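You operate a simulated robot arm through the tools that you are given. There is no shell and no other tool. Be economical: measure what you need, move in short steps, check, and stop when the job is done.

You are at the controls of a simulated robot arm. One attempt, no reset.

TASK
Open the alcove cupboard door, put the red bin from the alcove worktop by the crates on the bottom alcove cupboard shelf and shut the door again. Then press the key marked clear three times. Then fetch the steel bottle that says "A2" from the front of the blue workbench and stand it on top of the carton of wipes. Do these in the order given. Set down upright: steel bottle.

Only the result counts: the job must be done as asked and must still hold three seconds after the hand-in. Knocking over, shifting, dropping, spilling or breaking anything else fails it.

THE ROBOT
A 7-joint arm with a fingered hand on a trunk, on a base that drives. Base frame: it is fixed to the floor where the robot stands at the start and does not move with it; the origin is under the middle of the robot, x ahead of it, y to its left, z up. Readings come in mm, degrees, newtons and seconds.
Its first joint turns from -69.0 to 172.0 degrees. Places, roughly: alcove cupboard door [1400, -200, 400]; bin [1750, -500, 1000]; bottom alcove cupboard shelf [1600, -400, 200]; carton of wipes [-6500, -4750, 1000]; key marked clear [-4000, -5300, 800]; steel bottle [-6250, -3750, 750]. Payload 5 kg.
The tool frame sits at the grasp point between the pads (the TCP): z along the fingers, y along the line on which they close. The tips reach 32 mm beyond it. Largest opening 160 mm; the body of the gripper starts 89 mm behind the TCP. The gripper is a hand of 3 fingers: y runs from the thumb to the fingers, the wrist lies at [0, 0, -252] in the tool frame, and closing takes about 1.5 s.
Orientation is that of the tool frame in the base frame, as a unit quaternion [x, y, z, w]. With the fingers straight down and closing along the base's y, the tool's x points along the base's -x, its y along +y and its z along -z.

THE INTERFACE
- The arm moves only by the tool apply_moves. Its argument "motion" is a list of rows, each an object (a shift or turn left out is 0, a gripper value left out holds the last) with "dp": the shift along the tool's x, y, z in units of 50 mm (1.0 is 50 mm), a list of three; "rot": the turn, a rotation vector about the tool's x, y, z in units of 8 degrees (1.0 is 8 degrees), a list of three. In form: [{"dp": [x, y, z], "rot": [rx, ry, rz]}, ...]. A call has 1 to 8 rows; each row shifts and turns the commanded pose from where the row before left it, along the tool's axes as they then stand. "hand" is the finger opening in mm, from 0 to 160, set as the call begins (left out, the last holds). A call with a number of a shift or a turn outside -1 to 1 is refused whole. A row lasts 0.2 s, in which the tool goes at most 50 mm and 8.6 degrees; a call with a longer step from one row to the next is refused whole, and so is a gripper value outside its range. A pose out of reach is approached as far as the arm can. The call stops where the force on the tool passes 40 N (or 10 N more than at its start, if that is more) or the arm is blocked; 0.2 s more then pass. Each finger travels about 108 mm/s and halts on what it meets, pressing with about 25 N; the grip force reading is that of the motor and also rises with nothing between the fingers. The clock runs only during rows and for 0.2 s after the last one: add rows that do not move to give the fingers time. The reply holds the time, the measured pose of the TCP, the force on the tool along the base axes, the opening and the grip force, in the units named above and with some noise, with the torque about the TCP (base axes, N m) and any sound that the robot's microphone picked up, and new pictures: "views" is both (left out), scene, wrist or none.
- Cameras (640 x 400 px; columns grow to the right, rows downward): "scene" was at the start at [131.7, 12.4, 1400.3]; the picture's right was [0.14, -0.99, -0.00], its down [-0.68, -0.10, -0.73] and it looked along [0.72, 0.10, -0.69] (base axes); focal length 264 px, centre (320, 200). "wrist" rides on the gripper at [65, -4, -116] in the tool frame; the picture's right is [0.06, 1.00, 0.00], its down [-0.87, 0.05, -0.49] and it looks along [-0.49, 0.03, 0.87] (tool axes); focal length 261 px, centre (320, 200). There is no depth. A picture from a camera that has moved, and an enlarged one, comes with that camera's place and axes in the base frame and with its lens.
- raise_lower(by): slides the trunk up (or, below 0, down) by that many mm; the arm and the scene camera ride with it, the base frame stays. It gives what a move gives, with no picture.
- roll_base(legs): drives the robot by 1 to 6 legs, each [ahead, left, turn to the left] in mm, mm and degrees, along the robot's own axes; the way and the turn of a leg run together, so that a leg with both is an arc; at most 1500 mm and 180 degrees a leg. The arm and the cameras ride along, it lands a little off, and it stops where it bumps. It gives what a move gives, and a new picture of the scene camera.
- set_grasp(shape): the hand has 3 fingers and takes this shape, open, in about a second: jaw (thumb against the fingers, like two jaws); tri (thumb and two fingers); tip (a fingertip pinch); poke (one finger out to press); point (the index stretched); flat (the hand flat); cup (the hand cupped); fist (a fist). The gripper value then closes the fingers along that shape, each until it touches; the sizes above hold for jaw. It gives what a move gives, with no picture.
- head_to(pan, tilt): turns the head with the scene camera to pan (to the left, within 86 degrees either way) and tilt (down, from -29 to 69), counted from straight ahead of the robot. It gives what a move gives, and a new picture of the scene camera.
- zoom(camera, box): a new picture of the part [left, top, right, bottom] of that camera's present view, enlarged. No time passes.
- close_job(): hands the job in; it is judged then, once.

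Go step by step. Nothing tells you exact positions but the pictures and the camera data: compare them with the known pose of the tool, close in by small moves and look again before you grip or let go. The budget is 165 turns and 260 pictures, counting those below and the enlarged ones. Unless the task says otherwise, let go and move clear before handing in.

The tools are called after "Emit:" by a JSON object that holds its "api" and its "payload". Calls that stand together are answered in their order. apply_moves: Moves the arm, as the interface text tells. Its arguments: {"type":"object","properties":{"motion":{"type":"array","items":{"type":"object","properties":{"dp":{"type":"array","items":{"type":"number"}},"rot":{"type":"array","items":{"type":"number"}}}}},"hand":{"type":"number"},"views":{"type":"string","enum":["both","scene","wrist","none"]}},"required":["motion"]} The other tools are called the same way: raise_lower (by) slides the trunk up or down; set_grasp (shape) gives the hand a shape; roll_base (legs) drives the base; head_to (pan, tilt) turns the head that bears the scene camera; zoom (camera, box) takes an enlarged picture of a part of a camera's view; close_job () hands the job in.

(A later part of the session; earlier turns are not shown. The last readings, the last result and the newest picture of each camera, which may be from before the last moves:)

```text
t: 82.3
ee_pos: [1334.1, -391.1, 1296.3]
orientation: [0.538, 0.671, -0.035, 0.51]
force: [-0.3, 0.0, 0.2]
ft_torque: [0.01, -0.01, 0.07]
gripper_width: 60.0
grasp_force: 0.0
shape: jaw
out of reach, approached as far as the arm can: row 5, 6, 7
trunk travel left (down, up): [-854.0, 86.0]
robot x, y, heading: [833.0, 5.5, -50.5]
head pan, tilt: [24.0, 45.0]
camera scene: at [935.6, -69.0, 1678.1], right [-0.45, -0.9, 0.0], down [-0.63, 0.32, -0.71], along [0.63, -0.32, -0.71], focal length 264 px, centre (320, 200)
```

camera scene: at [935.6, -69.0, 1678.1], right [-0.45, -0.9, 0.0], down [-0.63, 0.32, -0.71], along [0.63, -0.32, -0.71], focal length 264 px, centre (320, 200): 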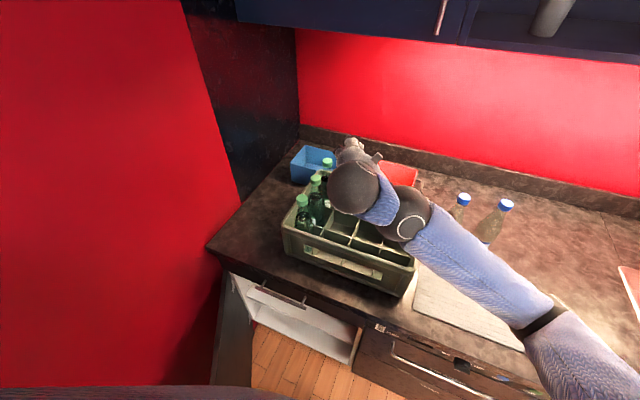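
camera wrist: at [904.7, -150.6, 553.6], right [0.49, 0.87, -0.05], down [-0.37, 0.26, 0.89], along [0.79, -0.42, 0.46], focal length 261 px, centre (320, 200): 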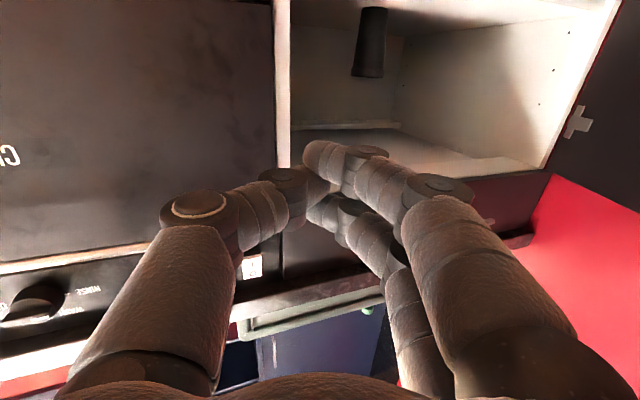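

Limit reached partway; going lower relative to the shoulder should free the wrist. Lower 90 then keep rotating.

Emit:
{"api": "apply_moves", "payload": {"motion": [{"dp": [0.7, -0.48, 0.47]}, {"dp": [0.6, -0.42, 0.41]}, {"rot": [0.447, 0.447, 0.775]}, {"rot": [0.447, 0.447, 0.775]}, {"rot": [0.447, 0.447, 0.775]}]}}

```text
t: 83.5
ee_pos: [1329.2, -399.6, 1200.0]
orientation: [0.685, 0.613, 0.036, 0.392]
force: [0.1, 0.1, 0.1]
ft_torque: [0.01, 0.0, 0.0]
gripper_width: 60.1
grasp_force: 0.0
shape: jaw
out of reach, approached as far as the arm can: row 5
trunk travel left (down, up): [-854.0, 86.0]
robot x, y, heading: [832.4, 8.1, -50.6]
head pan, tilt: [24.0, 45.0]
camera scene: at [934.8, -69.2, 1678.1], right [-0.45, -0.89, 0.0], down [-0.63, 0.32, -0.71], along [0.63, -0.32, -0.71], focal length 264 px, centre (320, 200)
camera wrist: at [1280.0, -286.7, 1249.6], right [0.83, 0.11, 0.55], down [-0.43, -0.51, 0.75], along [0.37, -0.85, -0.37], focal length 261 px, centre (320, 200)
```

scene: 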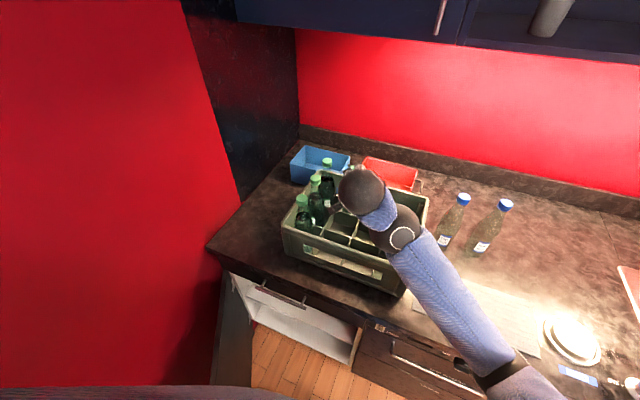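
wrist: 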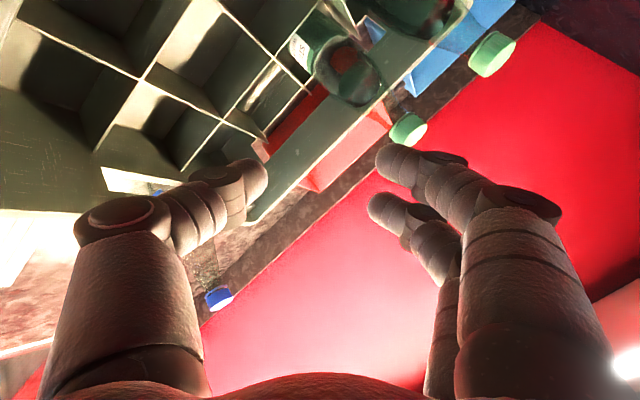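

Yawing right hits a wrist limit ~45° short. I'll try the opposite roll (thumb inside the bin), after lifting 50.

Emit:
{"api": "apply_moves", "payload": {"motion": [{"dp": [-0.43, 0.58, -0.68]}, {"rot": [0, 0, -1]}, {"rot": [0, 0, -1]}, {"rot": [0, 0, -1]}, {"rot": [0, 0, -1]}, {"rot": [0, 0, -1]}, {"rot": [0, 0, -1]}, {"rot": [0, 0, -1]}], "views": "none"}}

Emit:
{"api": "apply_moves", "payload": {"motion": [{"rot": [0, 0, -1]}, {"rot": [0, 0, -1]}, {"rot": [0, 0, -1]}, {"rot": [0, 0, -1]}, {"rot": [0, 0, -1]}, {"rot": [0, 0, -1]}, {"rot": [0, 0, -1]}, {"rot": [0, 0, -1]}], "views": "scene"}}

```text
t: 85.3
ee_pos: [1330.5, -398.8, 1196.6]
orientation: [0.316, 0.864, -0.152, 0.361]
force: [-0.2, 0.6, 0.3]
ft_torque: [0.0, -0.01, -0.01]
gripper_width: 59.8
grasp_force: 0.0
shape: jaw
out of reach, approached as far as the arm can: row 1
trunk travel left (down, up): [-854.0, 86.0]
robot x, y, heading: [830.2, 7.3, -50.5]
head pan, tilt: [24.0, 45.0]
```

```text
t: 87.1
ee_pos: [1327.9, -399.9, 1197.9]
orientation: [-0.19, 0.9, -0.321, 0.227]
force: [-0.9, 0.1, 0.6]
ft_torque: [-0.01, 0.0, 0.01]
gripper_width: 59.8
grasp_force: 0.0
shape: jaw
trunk travel left (down, up): [-854.0, 86.0]
robot x, y, heading: [830.0, 7.5, -50.5]
head pan, tilt: [24.0, 45.0]
camera scene: at [935.3, -68.9, 1678.1], right [-0.45, -0.89, 0.0], down [-0.63, 0.32, -0.71], along [0.63, -0.32, -0.71], focal length 264 px, centre (320, 200)
```

scene: 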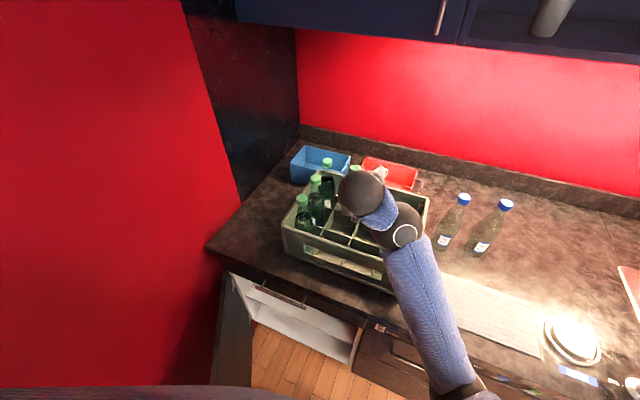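

This roll works. Apply the remaining ~24° correction and view.

Emit:
{"api": "apply_moves", "payload": {"motion": [{"rot": [-0.63, 0.33, -0.71]}, {"rot": [-0.63, 0.33, -0.71]}, {"rot": [-0.63, 0.33, -0.71]}, {}]}}

```text
t: 88.1
ee_pos: [1282.3, -441.8, 1127.9]
orientation: [-0.266, 0.91, -0.28, 0.15]
force: [0.2, 0.6, 0.1]
ft_torque: [-0.01, 0.0, 0.03]
gripper_width: 59.8
grasp_force: 0.0
shape: jaw
out of reach, approached as far as the arm can: row 1, 2, 3
trunk travel left (down, up): [-854.0, 86.0]
robot x, y, heading: [832.1, 6.3, -50.6]
head pan, tilt: [24.0, 45.0]
camera scene: at [934.0, -69.1, 1678.1], right [-0.45, -0.89, 0.0], down [-0.63, 0.32, -0.71], along [0.63, -0.32, -0.71], focal length 264 px, centre (320, 200)
camera wrist: at [1180.8, -432.0, 1214.5], right [-0.45, 0.67, -0.6], down [0.48, 0.74, 0.47], along [0.76, -0.07, -0.65], focal length 261 px, centre (320, 200)
```

scene: 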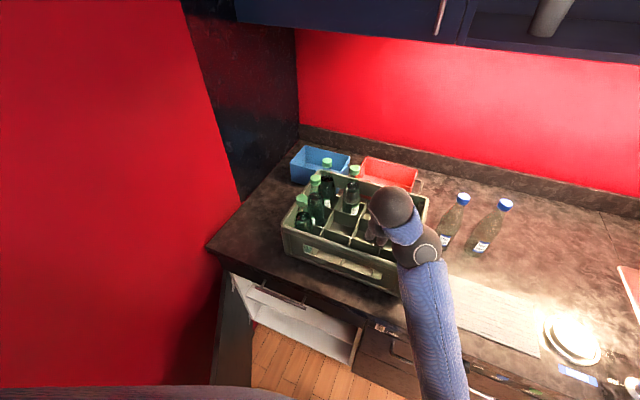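
wrist: 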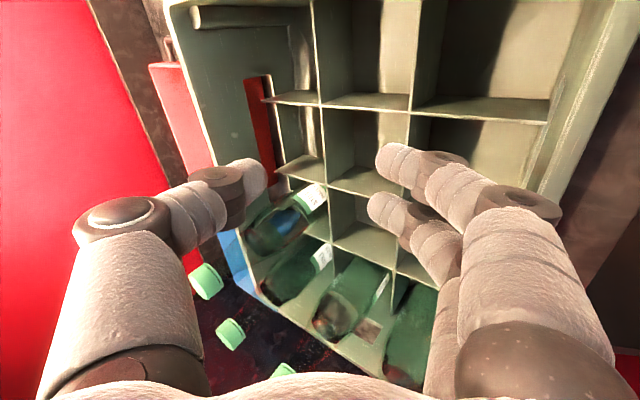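

The hand sits too near for this pitch and sank a bit; go up-forward then forward toward the bin, where reach is better.

Emit:
{"api": "apply_moves", "payload": {"motion": [{"dp": [-0.14, -0.96, -0.14]}, {"dp": [-0.14, -0.96, -0.14]}, {"dp": [-0.08, -0.79, 0.6]}, {"dp": [-0.08, -0.79, 0.6]}, {"dp": [-0.08, -0.79, 0.6]}]}}

```text
t: 89.3
ee_pos: [1402.3, -615.0, 1164.3]
orientation: [-0.266, 0.911, -0.278, 0.151]
force: [0.2, 0.8, -0.5]
ft_torque: [0.02, 0.01, 0.01]
gripper_width: 59.8
grasp_force: 0.1
shape: jaw
out of reach, approached as far as the arm can: row 1, 2
trunk travel left (down, up): [-854.0, 86.0]
robot x, y, heading: [830.1, 3.4, -50.5]
head pan, tilt: [24.0, 45.0]
camera scene: at [937.1, -69.4, 1677.9], right [-0.45, -0.89, 0.0], down [-0.63, 0.32, -0.71], along [0.63, -0.32, -0.71], focal length 264 px, centre (320, 200)
camera wrist: at [1302.3, -605.1, 1251.5], right [-0.45, 0.67, -0.59], down [0.48, 0.74, 0.47], along [0.75, -0.07, -0.65], focal length 261 px, centre (320, 200)
```

scene: 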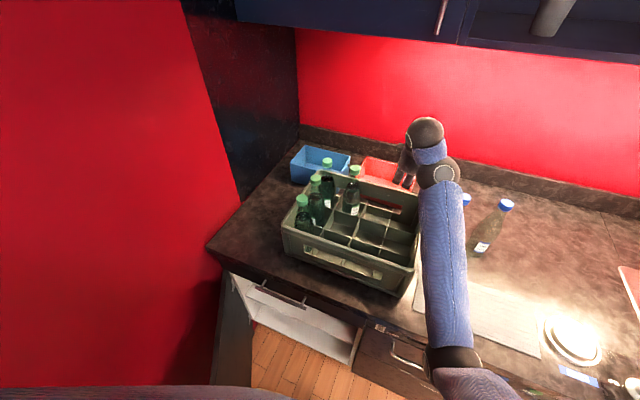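
wrist: 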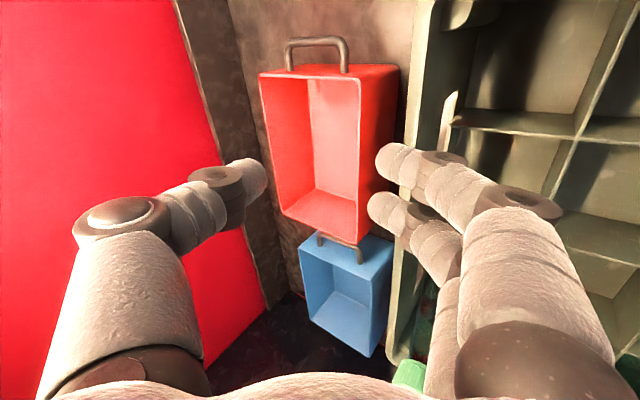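

Great wrist view: the red bin has a bar handle on its right end. Let me zoom to pin down the rim.

Emit:
{"api": "zoom", "payload": {"camera": "scene", "box": [280, 110, 500, 240]}}

Emit:
{"api": "zoom", "payload": {"camera": "wrist", "box": [200, 0, 500, 260]}}

```text
2.91 times, centred on (390, 175) of scene
camera zoom: at [937.1, -69.4, 1677.9], right [-0.45, -0.89, 0.0], down [-0.63, 0.32, -0.71], along [0.63, -0.32, -0.71], focal length 768 px, centre (116, 273)
```

zoom: 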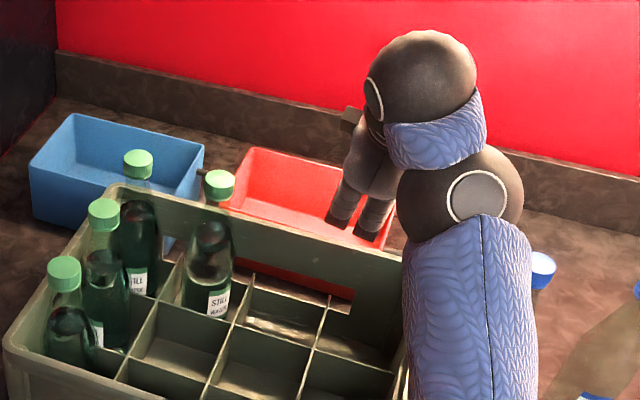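

```text
1.54 times, centred on (350, 130) of wrist
camera zoom: at [1302.3, -605.1, 1251.5], right [-0.45, 0.67, -0.59], down [0.48, 0.74, 0.47], along [0.75, -0.07, -0.65], focal length 401 px, centre (274, 308)
```

zoom: 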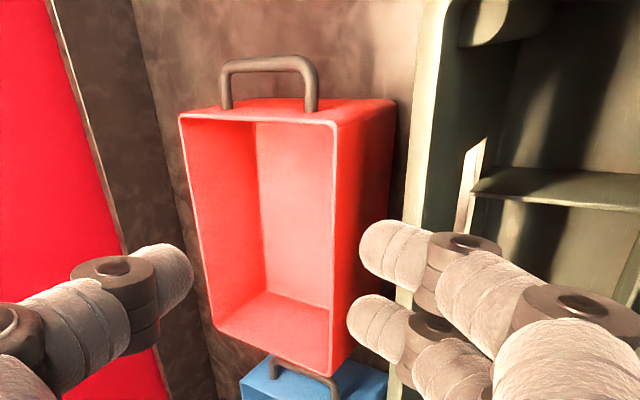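

Bin refined: rim L 660–882, depth 150, front wall at u≈1436, rim z≈1000, gap to the crate ~85 mm. I'll make the tool vertical for a pinch on the front wall (thumb inside).

Emit:
{"api": "apply_moves", "payload": {"motion": [{"rot": [-0.92, 0.135, -0.166]}, {"rot": [-0.92, 0.135, -0.166]}, {"rot": [-0.92, 0.135, -0.166]}, {"rot": [-0.92, 0.135, -0.166]}, {"rot": [-0.92, 0.135, -0.166]}, {}], "views": "wrist"}}

```text
t: 90.7
ee_pos: [1396.9, -628.7, 1108.7]
orientation: [-0.304, 0.938, -0.146, 0.08]
force: [-1.4, 0.3, 0.9]
ft_torque: [0.0, 0.03, -0.01]
gripper_width: 60.5
grasp_force: 0.1
shape: jaw
out of reach, approached as far as the arm can: row 2, 3, 4, 5
trunk travel left (down, up): [-854.0, 86.0]
robot x, y, heading: [831.4, 4.8, -50.3]
head pan, tilt: [24.0, 45.0]
camera wrist: at [1318.7, -645.2, 1216.4], right [-0.6, 0.73, -0.32], down [0.55, 0.67, 0.5], along [0.58, 0.12, -0.8], focal length 261 px, centre (320, 200)
```

wrist: 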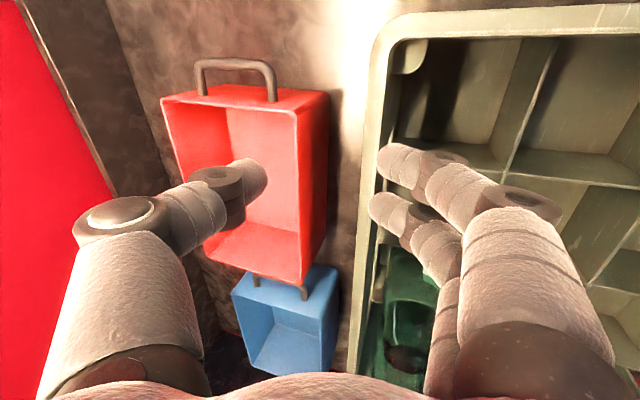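

Emit:
{"api": "apply_moves", "payload": {"motion": [{"dp": [-0.6, -0.6, 0.0]}, {"dp": [-0.75, -0.6, 0.1]}, {"rot": [-0.8, 0, 0]}, {"rot": [-0.8, 0, 0]}, {}], "views": "both"}}

```text
t: 91.9
ee_pos: [1492.9, -642.1, 1088.7]
orientation: [-0.313, 0.948, -0.041, 0.046]
force: [-1.2, 0.2, 0.0]
ft_torque: [-0.02, -0.03, 0.01]
gripper_width: 60.3
grasp_force: 0.0
shape: jaw
out of reach, approached as far as the arm can: row 4
trunk travel left (down, up): [-854.0, 86.0]
robot x, y, heading: [826.8, 6.8, -50.4]
head pan, tilt: [24.0, 45.0]
camera scene: at [933.6, -68.4, 1678.2], right [-0.45, -0.89, 0.0], down [-0.63, 0.32, -0.71], along [0.63, -0.32, -0.71], focal length 264 px, centre (320, 200)
camera wrist: at [1430.0, -678.9, 1199.9], right [-0.64, 0.76, -0.11], down [0.61, 0.59, 0.54], along [0.47, 0.27, -0.84], focal length 261 px, centre (320, 200)
```

scene: 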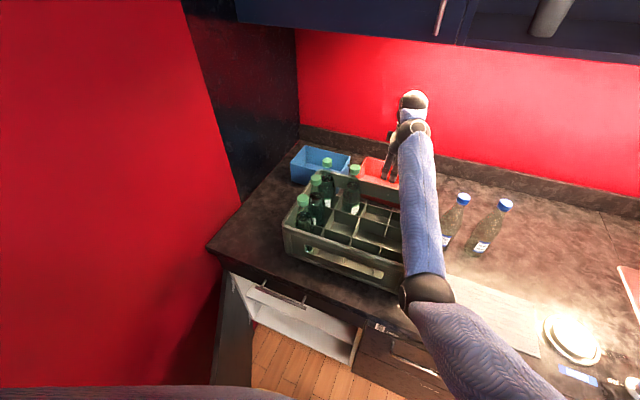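
wrist: 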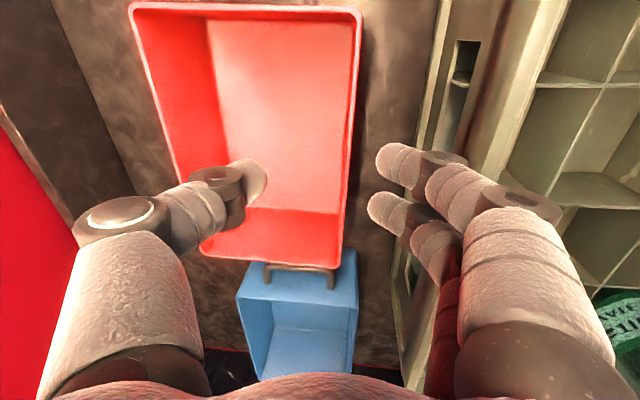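

The hand is vertical over the front wall: thumb inside, fingers in the gap. Shift 25 back and descend ~90.

Emit:
{"api": "apply_moves", "payload": {"motion": [{"dp": [0, 0.4, 0.3]}, {"dp": [0, 0.1, 0.6]}, {"dp": [0, 0, 0.6]}, {"dp": [0, 0, 0.3]}], "views": "wrist"}}

```text
t: 92.5
ee_pos: [1485.8, -631.0, 1056.6]
orientation: [-0.311, 0.948, -0.049, 0.051]
force: [13.4, -13.9, 5.0]
ft_torque: [0.4, 0.35, -0.03]
gripper_width: 53.4
grasp_force: 0.1
shape: jaw
trunk travel left (down, up): [-854.0, 86.0]
robot x, y, heading: [830.8, 6.9, -50.5]
head pan, tilt: [24.0, 45.0]
stopped in row 3: the force on the tool passed its limit at 53 N (the readings are from after the stop); the commanded pose is now the measured one
camera wrist: at [1420.9, -664.9, 1167.8], right [-0.63, 0.76, -0.13], down [0.6, 0.59, 0.54], along [0.49, 0.26, -0.83], focal length 261 px, centre (320, 200)
```

wrist: 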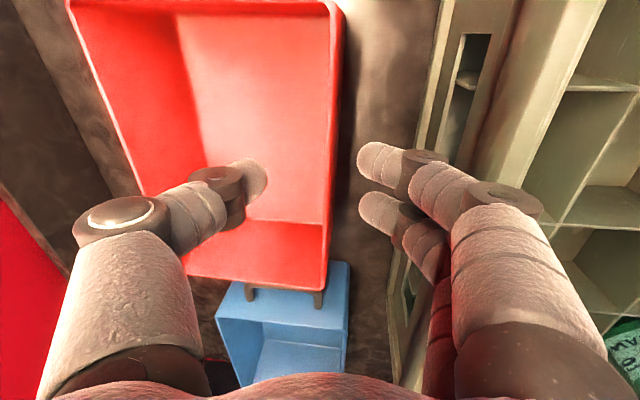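

The finger knuckles brushed the crate rim. Lift 20, narrow the opening to 34, and retry slightly forward.

Emit:
{"api": "apply_moves", "payload": {"hand": 34, "motion": [{"dp": [0, -0.2, -0.4]}, {}, {}], "views": "both"}}

```text
t: 93.3
ee_pos: [1490.4, -637.2, 1072.0]
orientation: [-0.311, 0.948, -0.046, 0.048]
force: [-0.2, -0.2, -0.3]
ft_torque: [0.01, 0.0, 0.03]
gripper_width: 34.4
grasp_force: 0.1
shape: jaw
trunk travel left (down, up): [-854.0, 86.0]
robot x, y, heading: [832.7, 5.6, -50.5]
head pan, tilt: [24.0, 45.0]
camera scene: at [936.6, -69.8, 1677.9], right [-0.45, -0.89, 0.0], down [-0.63, 0.32, -0.71], along [0.63, -0.32, -0.71], focal length 264 px, centre (320, 200)
camera wrist: at [1426.5, -672.1, 1183.4], right [-0.63, 0.76, -0.12], down [0.61, 0.59, 0.54], along [0.48, 0.27, -0.84], focal length 261 px, centre (320, 200)
```

scene: 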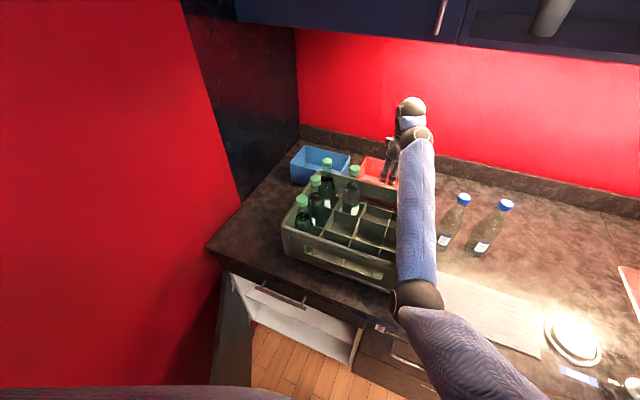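
wrist: 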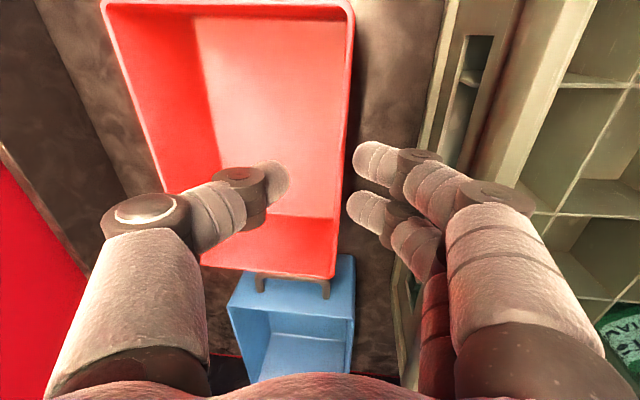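

Emit:
{"api": "apply_moves", "payload": {"motion": [{"dp": [0, 0.14, 0.4]}, {"dp": [0, 0.12, 0.5]}, {"dp": [0, 0.05, 0.5]}, {}], "views": "wrist"}}

```text
t: 94.5
ee_pos: [1487.3, -649.3, 1034.0]
orientation: [-0.306, 0.948, -0.073, 0.051]
force: [0.3, 1.0, 0.0]
ft_torque: [0.01, 0.06, 0.03]
gripper_width: 34.5
grasp_force: 0.0
shape: jaw
trunk travel left (down, up): [-854.0, 86.0]
robot x, y, heading: [832.2, 4.6, -50.6]
head pan, tilt: [24.0, 45.0]
stopped in row 4: the arm was blocked; the commanded pose is now the measured one
camera wrist: at [1420.2, -678.8, 1146.5], right [-0.62, 0.76, -0.17], down [0.6, 0.61, 0.52], along [0.5, 0.22, -0.84], focal length 261 px, centre (320, 200)
```

wrist: 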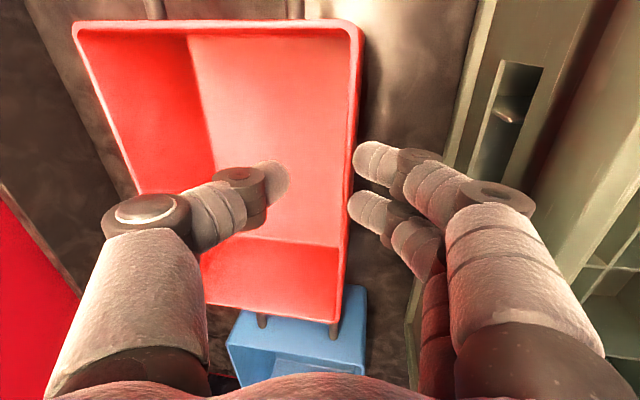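

The arm reports blocked without tool force; let me see what's touching.

Emit:
{"api": "zoom", "payload": {"camera": "scene", "box": [260, 60, 540, 400]}}

Emit:
{"api": "head_to", "payload": {"pan": 0, "tilt": 35}}

```text
1.18 times, centred on (400, 230) of scene
camera zoom: at [928.5, -60.6, 1678.1], right [-0.45, -0.89, 0.0], down [-0.63, 0.31, -0.71], along [0.64, -0.32, -0.7], focal length 310 px, centre (226, 165)
```

zoom: 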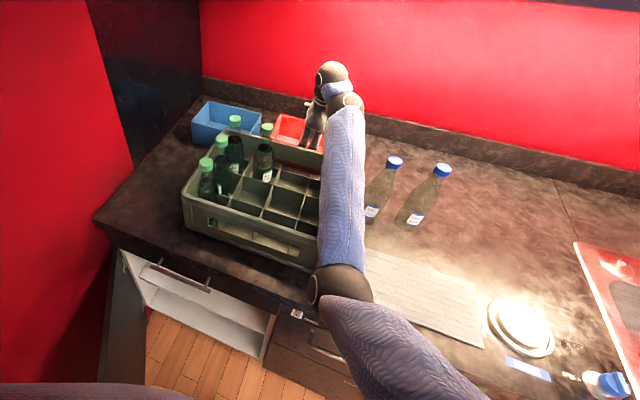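

```text
t: 95.4
ee_pos: [1486.7, -649.7, 1033.1]
orientation: [-0.306, 0.948, -0.071, 0.051]
force: [0.3, 0.2, 0.1]
ft_torque: [-0.04, 0.09, -0.01]
gripper_width: 34.0
grasp_force: 0.1
shape: jaw
trunk travel left (down, up): [-854.0, 86.0]
robot x, y, heading: [830.5, 8.0, -50.6]
head pan, tilt: [0.0, 35.0]
camera scene: at [911.6, -93.1, 1693.9], right [-0.77, -0.64, 0.0], down [-0.36, 0.44, -0.82], along [0.52, -0.63, -0.57], focal length 264 px, centre (320, 200)
```

scene: 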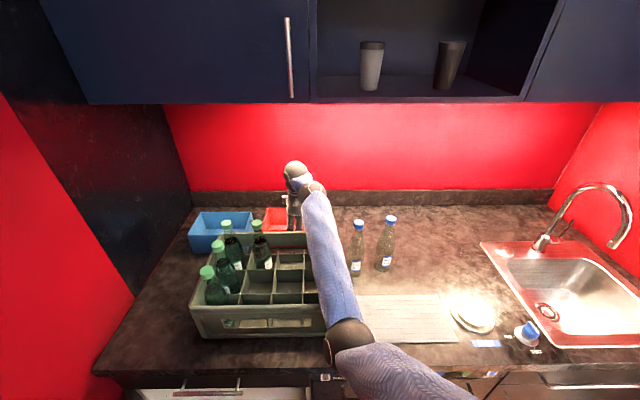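

The low elbow/forearm is likely resting on the crate's right rim. Raise the trunk 80 and back the base 50 to straighten and lift the elbow.

Emit:
{"api": "raise_lower", "payload": {"by": 80}}

Emit:
{"api": "roll_base", "payload": {"legs": [[-50, 0, 0]]}}

```text
t: 96.6
ee_pos: [1486.5, -652.1, 1100.2]
orientation: [-0.307, 0.948, -0.065, 0.047]
force: [-0.1, 0.5, 0.2]
ft_torque: [-0.02, 0.0, 0.0]
gripper_width: 34.3
grasp_force: 0.1
shape: jaw
trunk travel left (down, up): [-934.0, 6.0]
robot x, y, heading: [833.0, 3.3, -50.4]
head pan, tilt: [0.0, 35.0]
```

```text
t: 97.5
ee_pos: [1455.0, -614.0, 1102.7]
orientation: [-0.306, 0.949, -0.064, 0.048]
force: [0.6, 1.1, 0.6]
ft_torque: [-0.05, -0.01, 0.01]
gripper_width: 34.2
grasp_force: 0.0
shape: jaw
trunk travel left (down, up): [-934.0, 6.0]
robot x, y, heading: [802.1, 43.9, -50.8]
head pan, tilt: [0.0, 35.0]
camera scene: at [885.8, -61.2, 1773.0], right [-0.77, -0.64, 0.0], down [-0.36, 0.44, -0.82], along [0.52, -0.63, -0.57], focal length 264 px, centre (320, 200)
```

scene: 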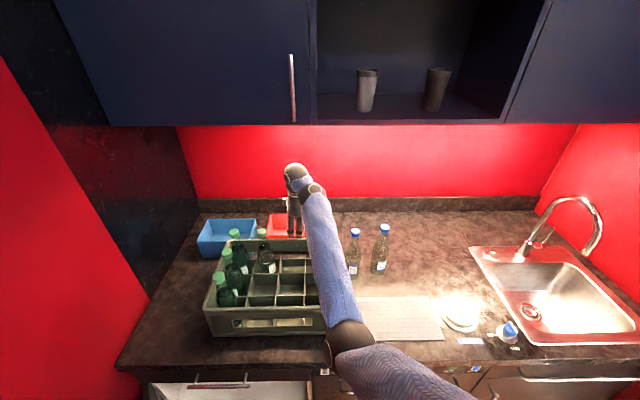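

Emit:
{"api": "apply_moves", "payload": {"motion": [{"dp": [0, -0.85, 0.1]}, {"rot": [-0.9, 0, 0]}, {"dp": [0, 0.0, 0.3]}, {"dp": [0, 0.0, 0.3]}], "views": "both"}}

```text
t: 98.5
ee_pos: [1482.9, -650.7, 1070.4]
orientation: [-0.309, 0.951, -0.004, 0.028]
force: [-0.1, -0.6, -0.2]
ft_torque: [0.01, 0.03, 0.03]
gripper_width: 34.2
grasp_force: 0.0
shape: jaw
trunk travel left (down, up): [-934.0, 6.0]
robot x, y, heading: [798.2, 41.5, -50.6]
head pan, tilt: [0.0, 35.0]
camera scene: at [888.2, -63.9, 1772.7], right [-0.77, -0.64, 0.0], down [-0.36, 0.44, -0.82], along [0.52, -0.63, -0.57], focal length 264 px, centre (320, 200)
camera wrist: at [1426.6, -693.5, 1184.2], right [-0.63, 0.77, -0.03], down [0.64, 0.55, 0.53], along [0.43, 0.32, -0.85], focal length 261 px, centre (320, 200)
```

scene: 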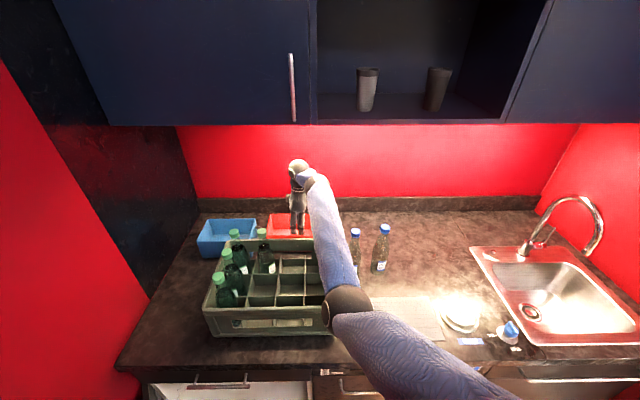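
wrist: 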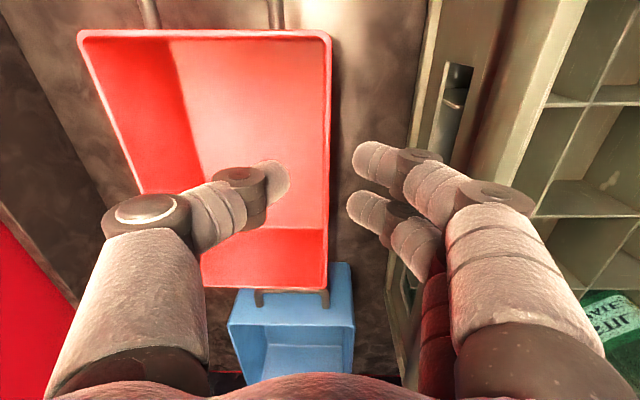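

Vertical and the wall is centred between thumb and fingers. Descend 65.

Emit:
{"api": "apply_moves", "payload": {"motion": [{"dp": [0, 0.05, 0.45]}, {"dp": [0, 0.05, 0.45]}, {"dp": [0, 0, 0.45]}], "views": "wrist"}}

```text
t: 99.3
ee_pos: [1483.9, -644.4, 1004.2]
orientation: [-0.309, 0.951, -0.006, 0.028]
force: [0.8, 0.1, 1.2]
ft_torque: [-0.02, 0.01, -0.01]
gripper_width: 33.9
grasp_force: 0.0
shape: jaw
trunk travel left (down, up): [-934.0, 6.0]
robot x, y, heading: [802.8, 42.7, -50.6]
head pan, tilt: [0.0, 35.0]
camera wrist: at [1426.9, -687.6, 1117.0], right [-0.64, 0.77, -0.03], down [0.64, 0.55, 0.53], along [0.43, 0.32, -0.85], focal length 261 px, centre (320, 200)
```

wrist: 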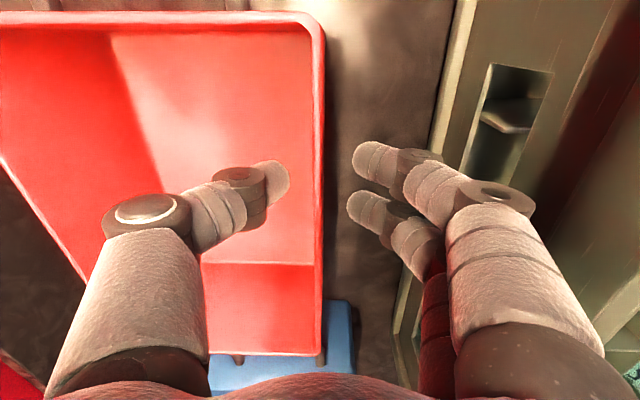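

TCP is at rim height with tips ~30 below it inside/outside the wall. Close.

Emit:
{"api": "apply_moves", "payload": {"hand": 0, "motion": [{"dp": [0, 0, 0.15]}, {}, {}, {}, {}], "views": "wrist"}}

```text
t: 100.5
ee_pos: [1483.1, -644.3, 997.2]
orientation: [-0.307, 0.951, -0.006, 0.028]
force: [-1.1, -0.2, 2.9]
ft_torque: [0.03, 0.06, 0.01]
gripper_width: 0.2
grasp_force: 25.2
shape: jaw
trunk travel left (down, up): [-934.0, 6.0]
robot x, y, heading: [799.6, 41.6, -50.7]
head pan, tilt: [0.0, 35.0]
camera wrist: at [1427.2, -687.2, 1110.1], right [-0.63, 0.77, -0.03], down [0.64, 0.55, 0.53], along [0.43, 0.32, -0.85], focal length 261 px, centre (320, 200)
```

wrist: 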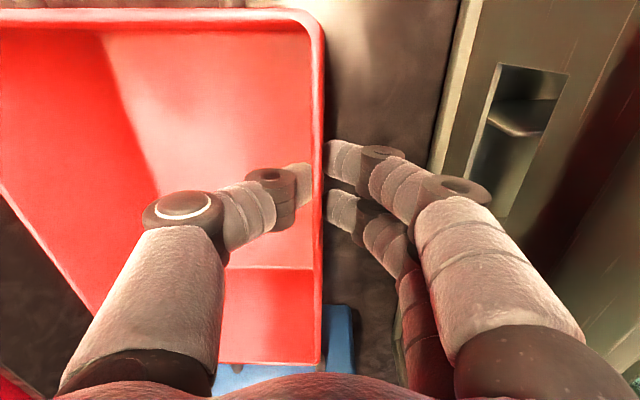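

Pinched. Lift 45 and check.

Emit:
{"api": "apply_moves", "payload": {"motion": [{"dp": [0, 0, -0.25]}, {"dp": [0, 0, -0.3]}, {"dp": [0, 0, -0.4]}], "views": "both"}}

```text
t: 101.3
ee_pos: [1481.9, -646.2, 1044.7]
orientation: [-0.308, 0.951, -0.005, 0.027]
force: [-0.3, 0.5, -2.5]
ft_torque: [0.05, 0.12, -0.02]
gripper_width: 0.0
grasp_force: 25.2
shape: jaw
trunk travel left (down, up): [-934.0, 6.0]
robot x, y, heading: [800.4, 42.1, -50.8]
head pan, tilt: [0.0, 35.0]
camera scene: at [887.5, -62.2, 1772.8], right [-0.77, -0.64, 0.0], down [-0.36, 0.44, -0.82], along [0.52, -0.63, -0.57], focal length 264 px, centre (320, 200)
camera wrist: at [1425.1, -687.7, 1157.7], right [-0.63, 0.77, -0.03], down [0.64, 0.55, 0.53], along [0.43, 0.32, -0.85], focal length 261 px, centre (320, 200)
```

scene: 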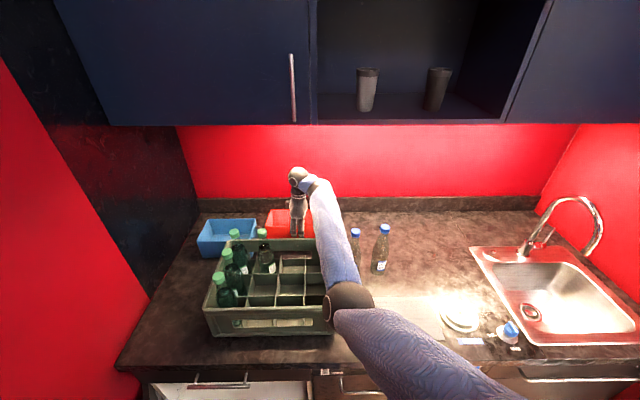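
wrist: 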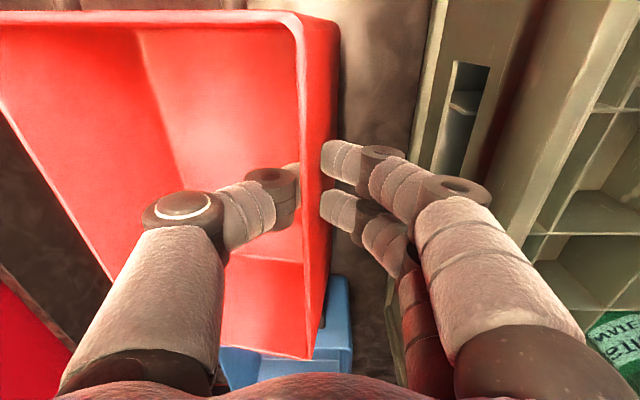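

Lifted (~0.25 kg) with a slight droop at the far end. Lift 80 more and tilt the tool forward ~20° to level it.

Emit:
{"api": "apply_moves", "payload": {"motion": [{"dp": [0, 0, -0.6]}, {"dp": [0, 0, -0.6]}, {"dp": [0, 0, -0.4], "rot": [0.6, 0, 0]}, {"rot": [0.6, 0, 0]}, {"rot": [0.6, 0, 0]}, {"rot": [0.6, 0, 0]}], "views": "both"}}

```text
t: 102.7
ee_pos: [1476.6, -644.3, 1125.4]
orientation: [-0.3, 0.936, -0.163, 0.079]
force: [-0.2, -0.7, -1.2]
ft_torque: [0.09, 0.14, 0.01]
gripper_width: 0.1
grasp_force: 25.0
shape: jaw
trunk travel left (down, up): [-934.0, 6.0]
robot x, y, heading: [798.6, 41.1, -50.6]
head pan, tilt: [0.0, 35.0]
camera scene: at [885.6, -64.1, 1772.9], right [-0.77, -0.64, 0.0], down [-0.36, 0.44, -0.82], along [0.52, -0.63, -0.57], focal length 264 px, centre (320, 200)
camera wrist: at [1398.3, -656.3, 1230.8], right [-0.58, 0.73, -0.36], down [0.55, 0.68, 0.49], along [0.6, 0.09, -0.8], focal length 261 px, centre (320, 200)
```

scene: 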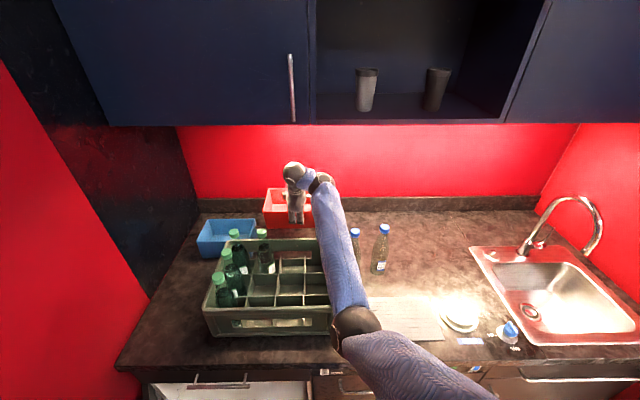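
wrist: 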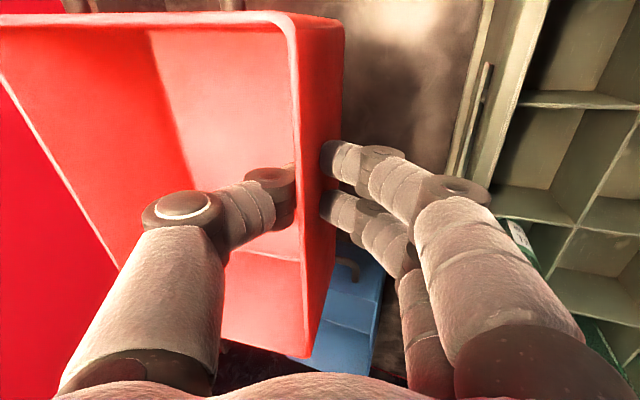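

Level now. Raise 70 and shift right 85.

Emit:
{"api": "apply_moves", "payload": {"motion": [{"dp": [-0.03, -0.25, -0.65]}, {"dp": [-0.03, -0.25, -0.65]}, {"dp": [0.6, 0, 0]}, {"dp": [0.6, 0, 0]}, {"dp": [0.5, 0, 0]}], "views": "both"}}

```text
t: 103.9
ee_pos: [1402.1, -702.4, 1191.5]
orientation: [-0.296, 0.938, -0.166, 0.078]
force: [-0.6, -0.5, -1.2]
ft_torque: [0.1, 0.18, 0.04]
gripper_width: 0.1
grasp_force: 24.8
shape: jaw
trunk travel left (down, up): [-934.0, 6.0]
robot x, y, heading: [797.8, 42.3, -50.6]
head pan, tilt: [0.0, 35.0]
camera scene: at [886.8, -63.6, 1772.8], right [-0.77, -0.64, 0.0], down [-0.36, 0.44, -0.82], along [0.52, -0.63, -0.57], focal length 264 px, centre (320, 200)
camera wrist: at [1324.1, -713.3, 1298.7], right [-0.58, 0.73, -0.36], down [0.56, 0.68, 0.48], along [0.59, 0.08, -0.8], focal length 261 px, centre (320, 200)
```

scene: 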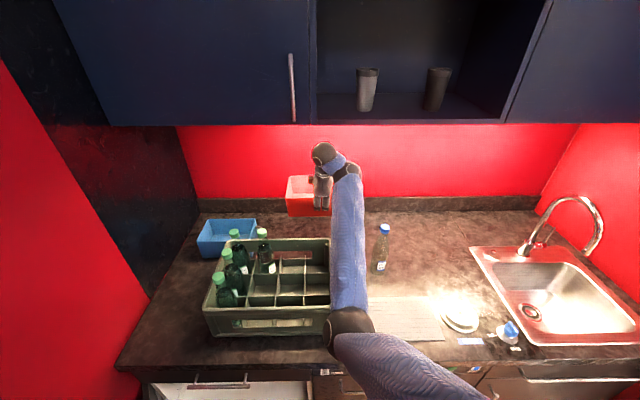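
wrist: 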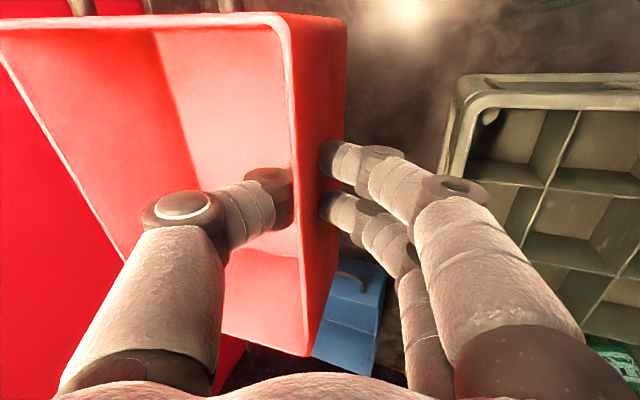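

Raise 25 more and back out: base back 80, arm back 70.

Emit:
{"api": "apply_moves", "payload": {"motion": [{"dp": [-0.02, -0.2, -0.5]}, {"dp": [0, 0.6, -0.2]}, {"dp": [0, 0.6, -0.2]}], "views": "none"}}

Emit:
{"api": "roll_base", "payload": {"legs": [[-80, 0, 0]]}}

```text
t: 104.7
ee_pos: [1369.8, -646.0, 1217.7]
orientation: [-0.299, 0.936, -0.167, 0.078]
force: [1.1, 0.7, -2.2]
ft_torque: [0.06, 0.14, 0.01]
gripper_width: 0.0
grasp_force: 24.9
shape: jaw
trunk travel left (down, up): [-934.0, 6.0]
robot x, y, heading: [800.0, 42.1, -50.6]
head pan, tilt: [0.0, 35.0]
```

```text
t: 105.8
ee_pos: [1314.3, -584.6, 1214.1]
orientation: [-0.297, 0.937, -0.166, 0.076]
force: [-1.0, 0.8, -2.0]
ft_torque: [0.11, 0.11, -0.03]
gripper_width: 0.2
grasp_force: 25.1
shape: jaw
trunk travel left (down, up): [-934.0, 6.0]
robot x, y, heading: [749.8, 105.6, -50.5]
head pan, tilt: [0.0, 35.0]
camera scene: at [834.1, 1.8, 1773.1], right [-0.77, -0.63, 0.0], down [-0.36, 0.44, -0.82], along [0.52, -0.63, -0.57], focal length 264 px, centre (320, 200)
```

scene: 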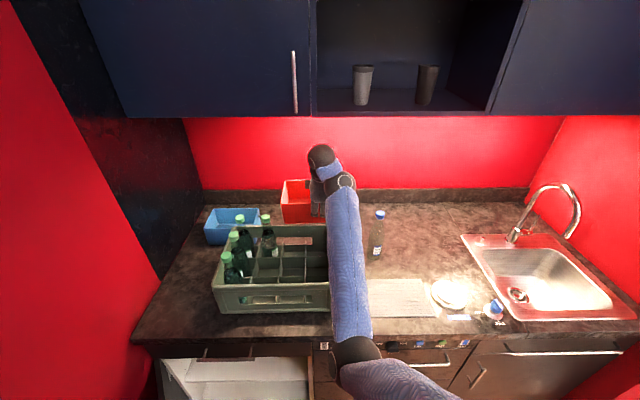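

Emit:
{"api": "apply_moves", "payload": {"motion": [{"dp": [-0.03, -0.2, -0.55]}, {"dp": [-0.03, -0.2, -0.55]}, {"dp": [-0.03, -0.2, -0.55]}], "views": "both"}}

```text
t: 106.6
ee_pos: [1315.6, -586.7, 1235.4]
orientation: [-0.298, 0.937, -0.164, 0.077]
force: [-0.4, 0.0, -2.8]
ft_torque: [0.11, 0.15, 0.04]
gripper_width: 0.0
grasp_force: 25.0
shape: jaw
out of reach, approached as far as the arm can: row 1, 2, 3
trunk travel left (down, up): [-934.0, 6.0]
robot x, y, heading: [748.7, 107.9, -50.6]
head pan, tilt: [0.0, 35.0]
camera scene: at [836.1, -1.8, 1772.8], right [-0.77, -0.63, 0.0], down [-0.36, 0.44, -0.82], along [0.52, -0.63, -0.57], focal length 264 px, centre (320, 200)
camera wrist: at [1236.2, -597.3, 1341.3], right [-0.58, 0.73, -0.36], down [0.56, 0.68, 0.48], along [0.59, 0.08, -0.8], focal length 261 px, centre (320, 200)
```

scene: 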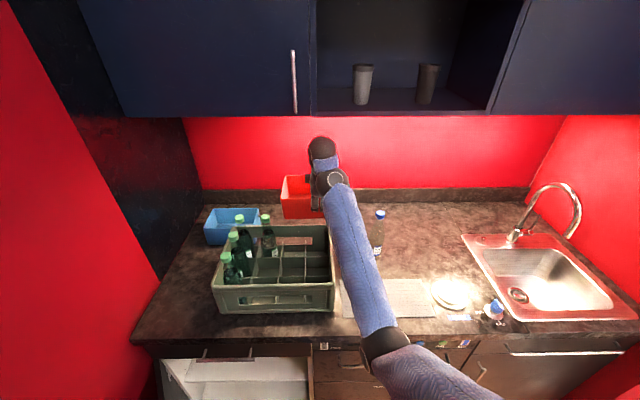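
wrist: 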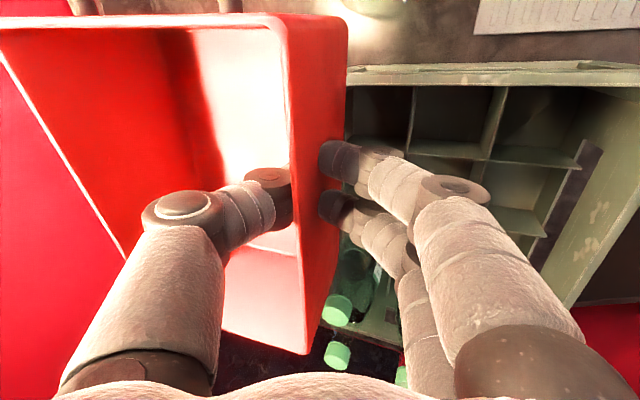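

Tilt 16° more (bin's far end up) and raise further.

Emit:
{"api": "apply_moves", "payload": {"motion": [{"rot": [0.7, 0, 0]}, {"rot": [0.7, 0, 0]}, {"rot": [0.6, 0, 0]}, {"dp": [0, -0.35, -0.48]}, {"dp": [0, -0.35, -0.48]}], "views": "scene"}}

```text
t: 107.8
ee_pos: [1312.1, -588.4, 1293.1]
orientation: [-0.284, 0.905, -0.293, 0.116]
force: [-0.4, 0.1, -2.5]
ft_torque: [0.11, 0.18, -0.05]
gripper_width: 0.1
grasp_force: 24.6
shape: jaw
trunk travel left (down, up): [-934.0, 6.0]
robot x, y, heading: [749.8, 104.8, -50.5]
head pan, tilt: [0.0, 35.0]
camera scene: at [835.8, -0.6, 1772.8], right [-0.77, -0.63, 0.0], down [-0.36, 0.44, -0.82], along [0.52, -0.63, -0.57], focal length 264 px, centre (320, 200)
```

scene: 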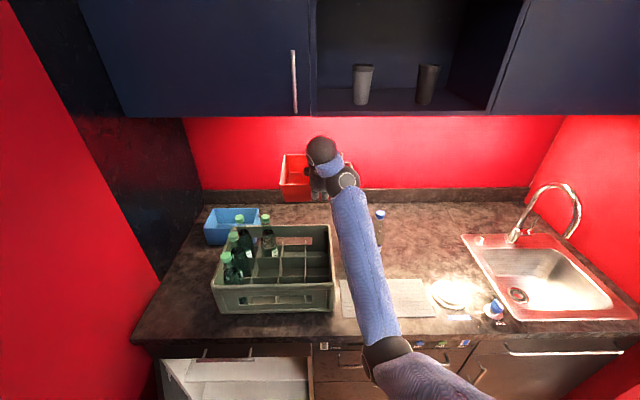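

Everything is above the bottles now. Drive right 340, back 370, then turn left 29°.

Emit:
{"api": "roll_base", "payload": {"legs": [[0, -340, 0], [-370, 0, 0]]}}

```text
t: 112.0
ee_pos: [805.6, -518.4, 1291.6]
orientation: [-0.279, 0.907, -0.294, 0.116]
force: [0.2, 0.1, -1.9]
ft_torque: [0.13, 0.15, -0.02]
gripper_width: 0.0
grasp_force: 25.2
shape: jaw
trunk travel left (down, up): [-934.0, 6.0]
robot x, y, heading: [246.6, 180.5, -51.1]
head pan, tilt: [0.0, 35.0]
camera scene: at [334.2, 73.8, 1772.9], right [-0.78, -0.63, 0.0], down [-0.36, 0.45, -0.82], along [0.51, -0.64, -0.57], focal length 264 px, centre (320, 200)
```

scene: 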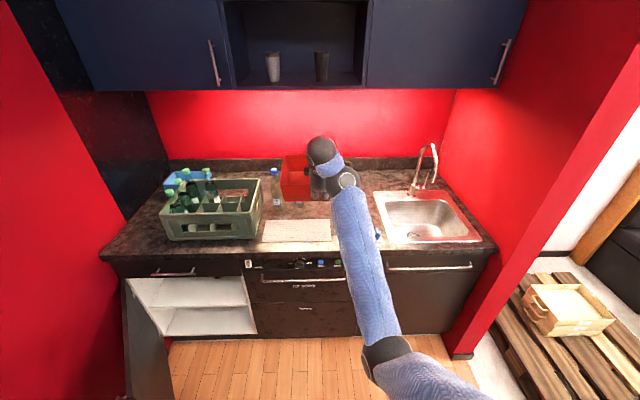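

Emit:
{"api": "roll_base", "payload": {"legs": [[0, 0, 29]]}}

Emit:
{"api": "head_to", "payload": {"pan": 0, "tilt": 45}}

```text
t: 113.8
ee_pos: [1070.4, -171.8, 1292.0]
orientation: [-0.493, 0.811, -0.257, 0.184]
force: [-0.6, -0.1, -2.0]
ft_torque: [0.04, 0.19, 0.0]
gripper_width: 0.1
grasp_force: 24.9
shape: jaw
trunk travel left (down, up): [-934.0, 6.0]
robot x, y, heading: [248.1, 181.6, -22.8]
head pan, tilt: [0.0, 35.0]
camera scene: at [375.6, 127.7, 1772.8], right [-0.39, -0.92, 0.0], down [-0.53, 0.22, -0.82], along [0.75, -0.32, -0.57], focal length 264 px, centre (320, 200)
```

scene: 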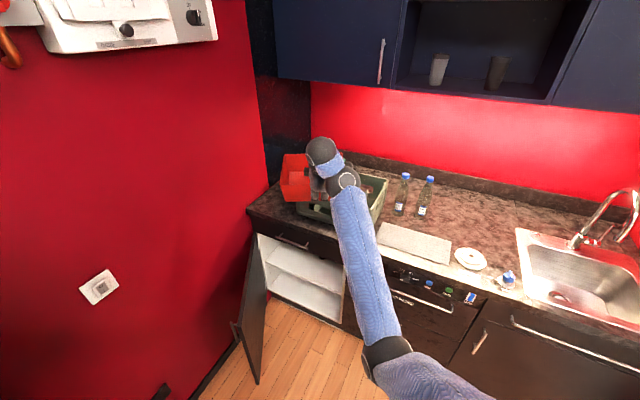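

```text
t: 114.5
ee_pos: [1071.4, -170.8, 1292.1]
orientation: [-0.492, 0.811, -0.257, 0.184]
force: [-0.3, -0.6, -2.0]
ft_torque: [0.01, 0.21, 0.01]
gripper_width: 0.1
grasp_force: 25.4
shape: jaw
trunk travel left (down, up): [-934.0, 6.0]
robot x, y, heading: [245.3, 179.1, -22.9]
head pan, tilt: [0.0, 45.0]
camera scene: at [369.4, 130.2, 1758.1], right [-0.39, -0.92, 0.0], down [-0.65, 0.28, -0.71], along [0.65, -0.28, -0.71], focal length 264 px, centre (320, 200)
```

scene: 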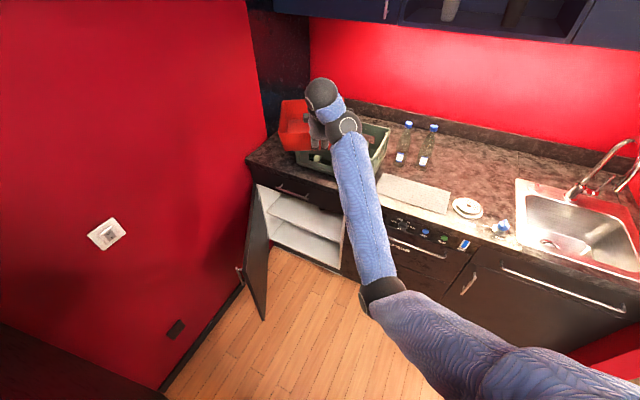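

All well. Yaw the hand right 28° so the bin faces the cupboard squarely.

Emit:
{"api": "apply_moves", "payload": {"motion": [{"rot": [0.04, 0.52, 0.7]}, {"rot": [0.04, 0.52, 0.7]}, {"rot": [0.04, 0.52, 0.7]}, {"rot": [0.04, 0.52, 0.7]}], "views": "both"}}

```text
t: 115.5
ee_pos: [1059.8, -203.8, 1269.3]
orientation: [-0.281, 0.907, -0.291, 0.118]
force: [0.1, -0.6, -2.1]
ft_torque: [0.15, 0.11, 0.03]
gripper_width: 0.0
grasp_force: 25.2
shape: jaw
out of reach, approached as far as the arm can: row 4
trunk travel left (down, up): [-934.0, 6.0]
robot x, y, heading: [247.7, 183.2, -22.9]
head pan, tilt: [0.0, 45.0]
camera scene: at [368.2, 124.8, 1757.8], right [-0.39, -0.92, 0.0], down [-0.65, 0.28, -0.71], along [0.65, -0.27, -0.71], focal length 264 px, centre (320, 200)
camera wrist: at [964.9, -190.0, 1360.9], right [-0.49, 0.63, -0.6], down [0.5, 0.77, 0.4], along [0.72, -0.1, -0.69], focal length 261 px, centre (320, 200)
```

scene: 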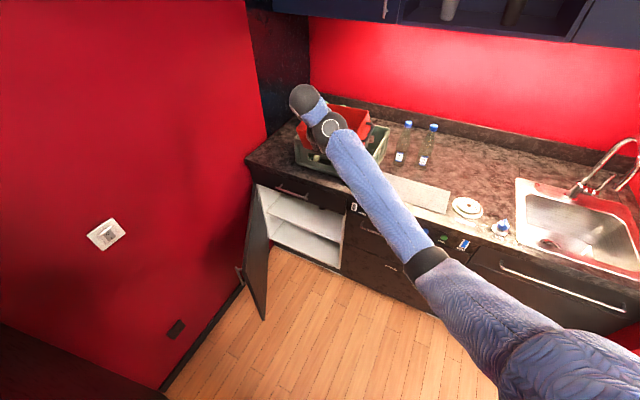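
wrist: 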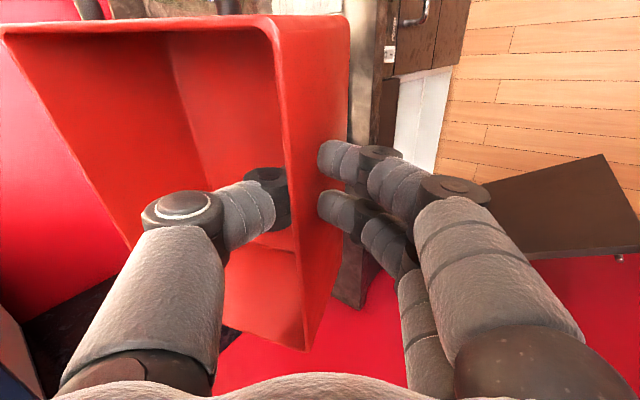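

Square now. Back off 80 from the counter, then lower the trunk.

Emit:
{"api": "roll_base", "payload": {"legs": [[-80, 42, 0]]}}

Emit:
{"api": "raise_lower", "payload": {"by": -800}}

Emit:
{"api": "head_to", "payload": {"pan": 5, "tilt": 35}}

```text
t: 116.6
ee_pos: [1003.6, -130.1, 1269.9]
orientation: [-0.282, 0.906, -0.295, 0.118]
force: [-0.5, 0.5, -1.6]
ft_torque: [0.11, 0.13, 0.01]
gripper_width: 0.0
grasp_force: 24.9
shape: jaw
trunk travel left (down, up): [-934.0, 6.0]
robot x, y, heading: [193.8, 251.5, -23.1]
head pan, tilt: [0.0, 45.0]
camera scene: at [310.7, 200.4, 1758.1], right [-0.39, -0.92, 0.0], down [-0.65, 0.28, -0.71], along [0.65, -0.28, -0.71], focal length 264 px, centre (320, 200)
```

scene: 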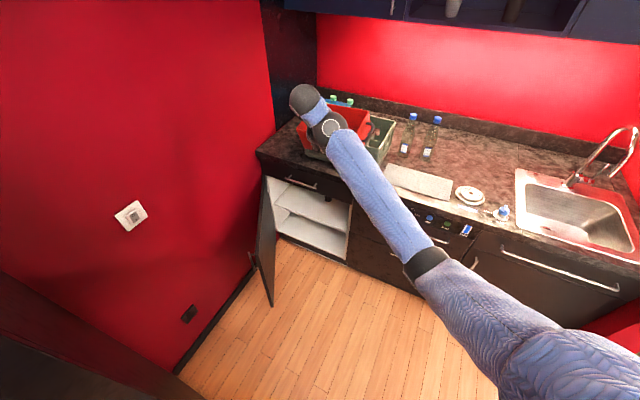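

```text
refused: -800 is not a number from -400 to 400
```

```text
t: 117.3
ee_pos: [1003.1, -130.1, 1269.3]
orientation: [-0.282, 0.906, -0.294, 0.117]
force: [0.3, 0.4, -1.5]
ft_torque: [0.09, 0.14, 0.01]
gripper_width: 0.0
grasp_force: 24.8
shape: jaw
trunk travel left (down, up): [-934.0, 6.0]
robot x, y, heading: [187.8, 251.5, -23.1]
head pan, tilt: [5.0, 35.0]
camera scene: at [320.8, 204.4, 1772.9], right [-0.31, -0.95, 0.0], down [-0.55, 0.18, -0.82], along [0.78, -0.25, -0.57], focal length 264 px, centre (320, 200)
```

scene: 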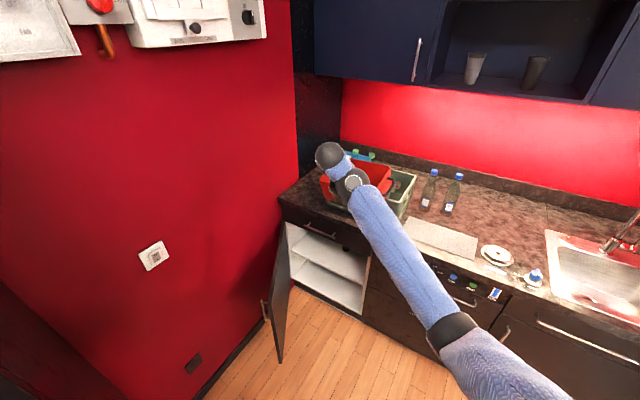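

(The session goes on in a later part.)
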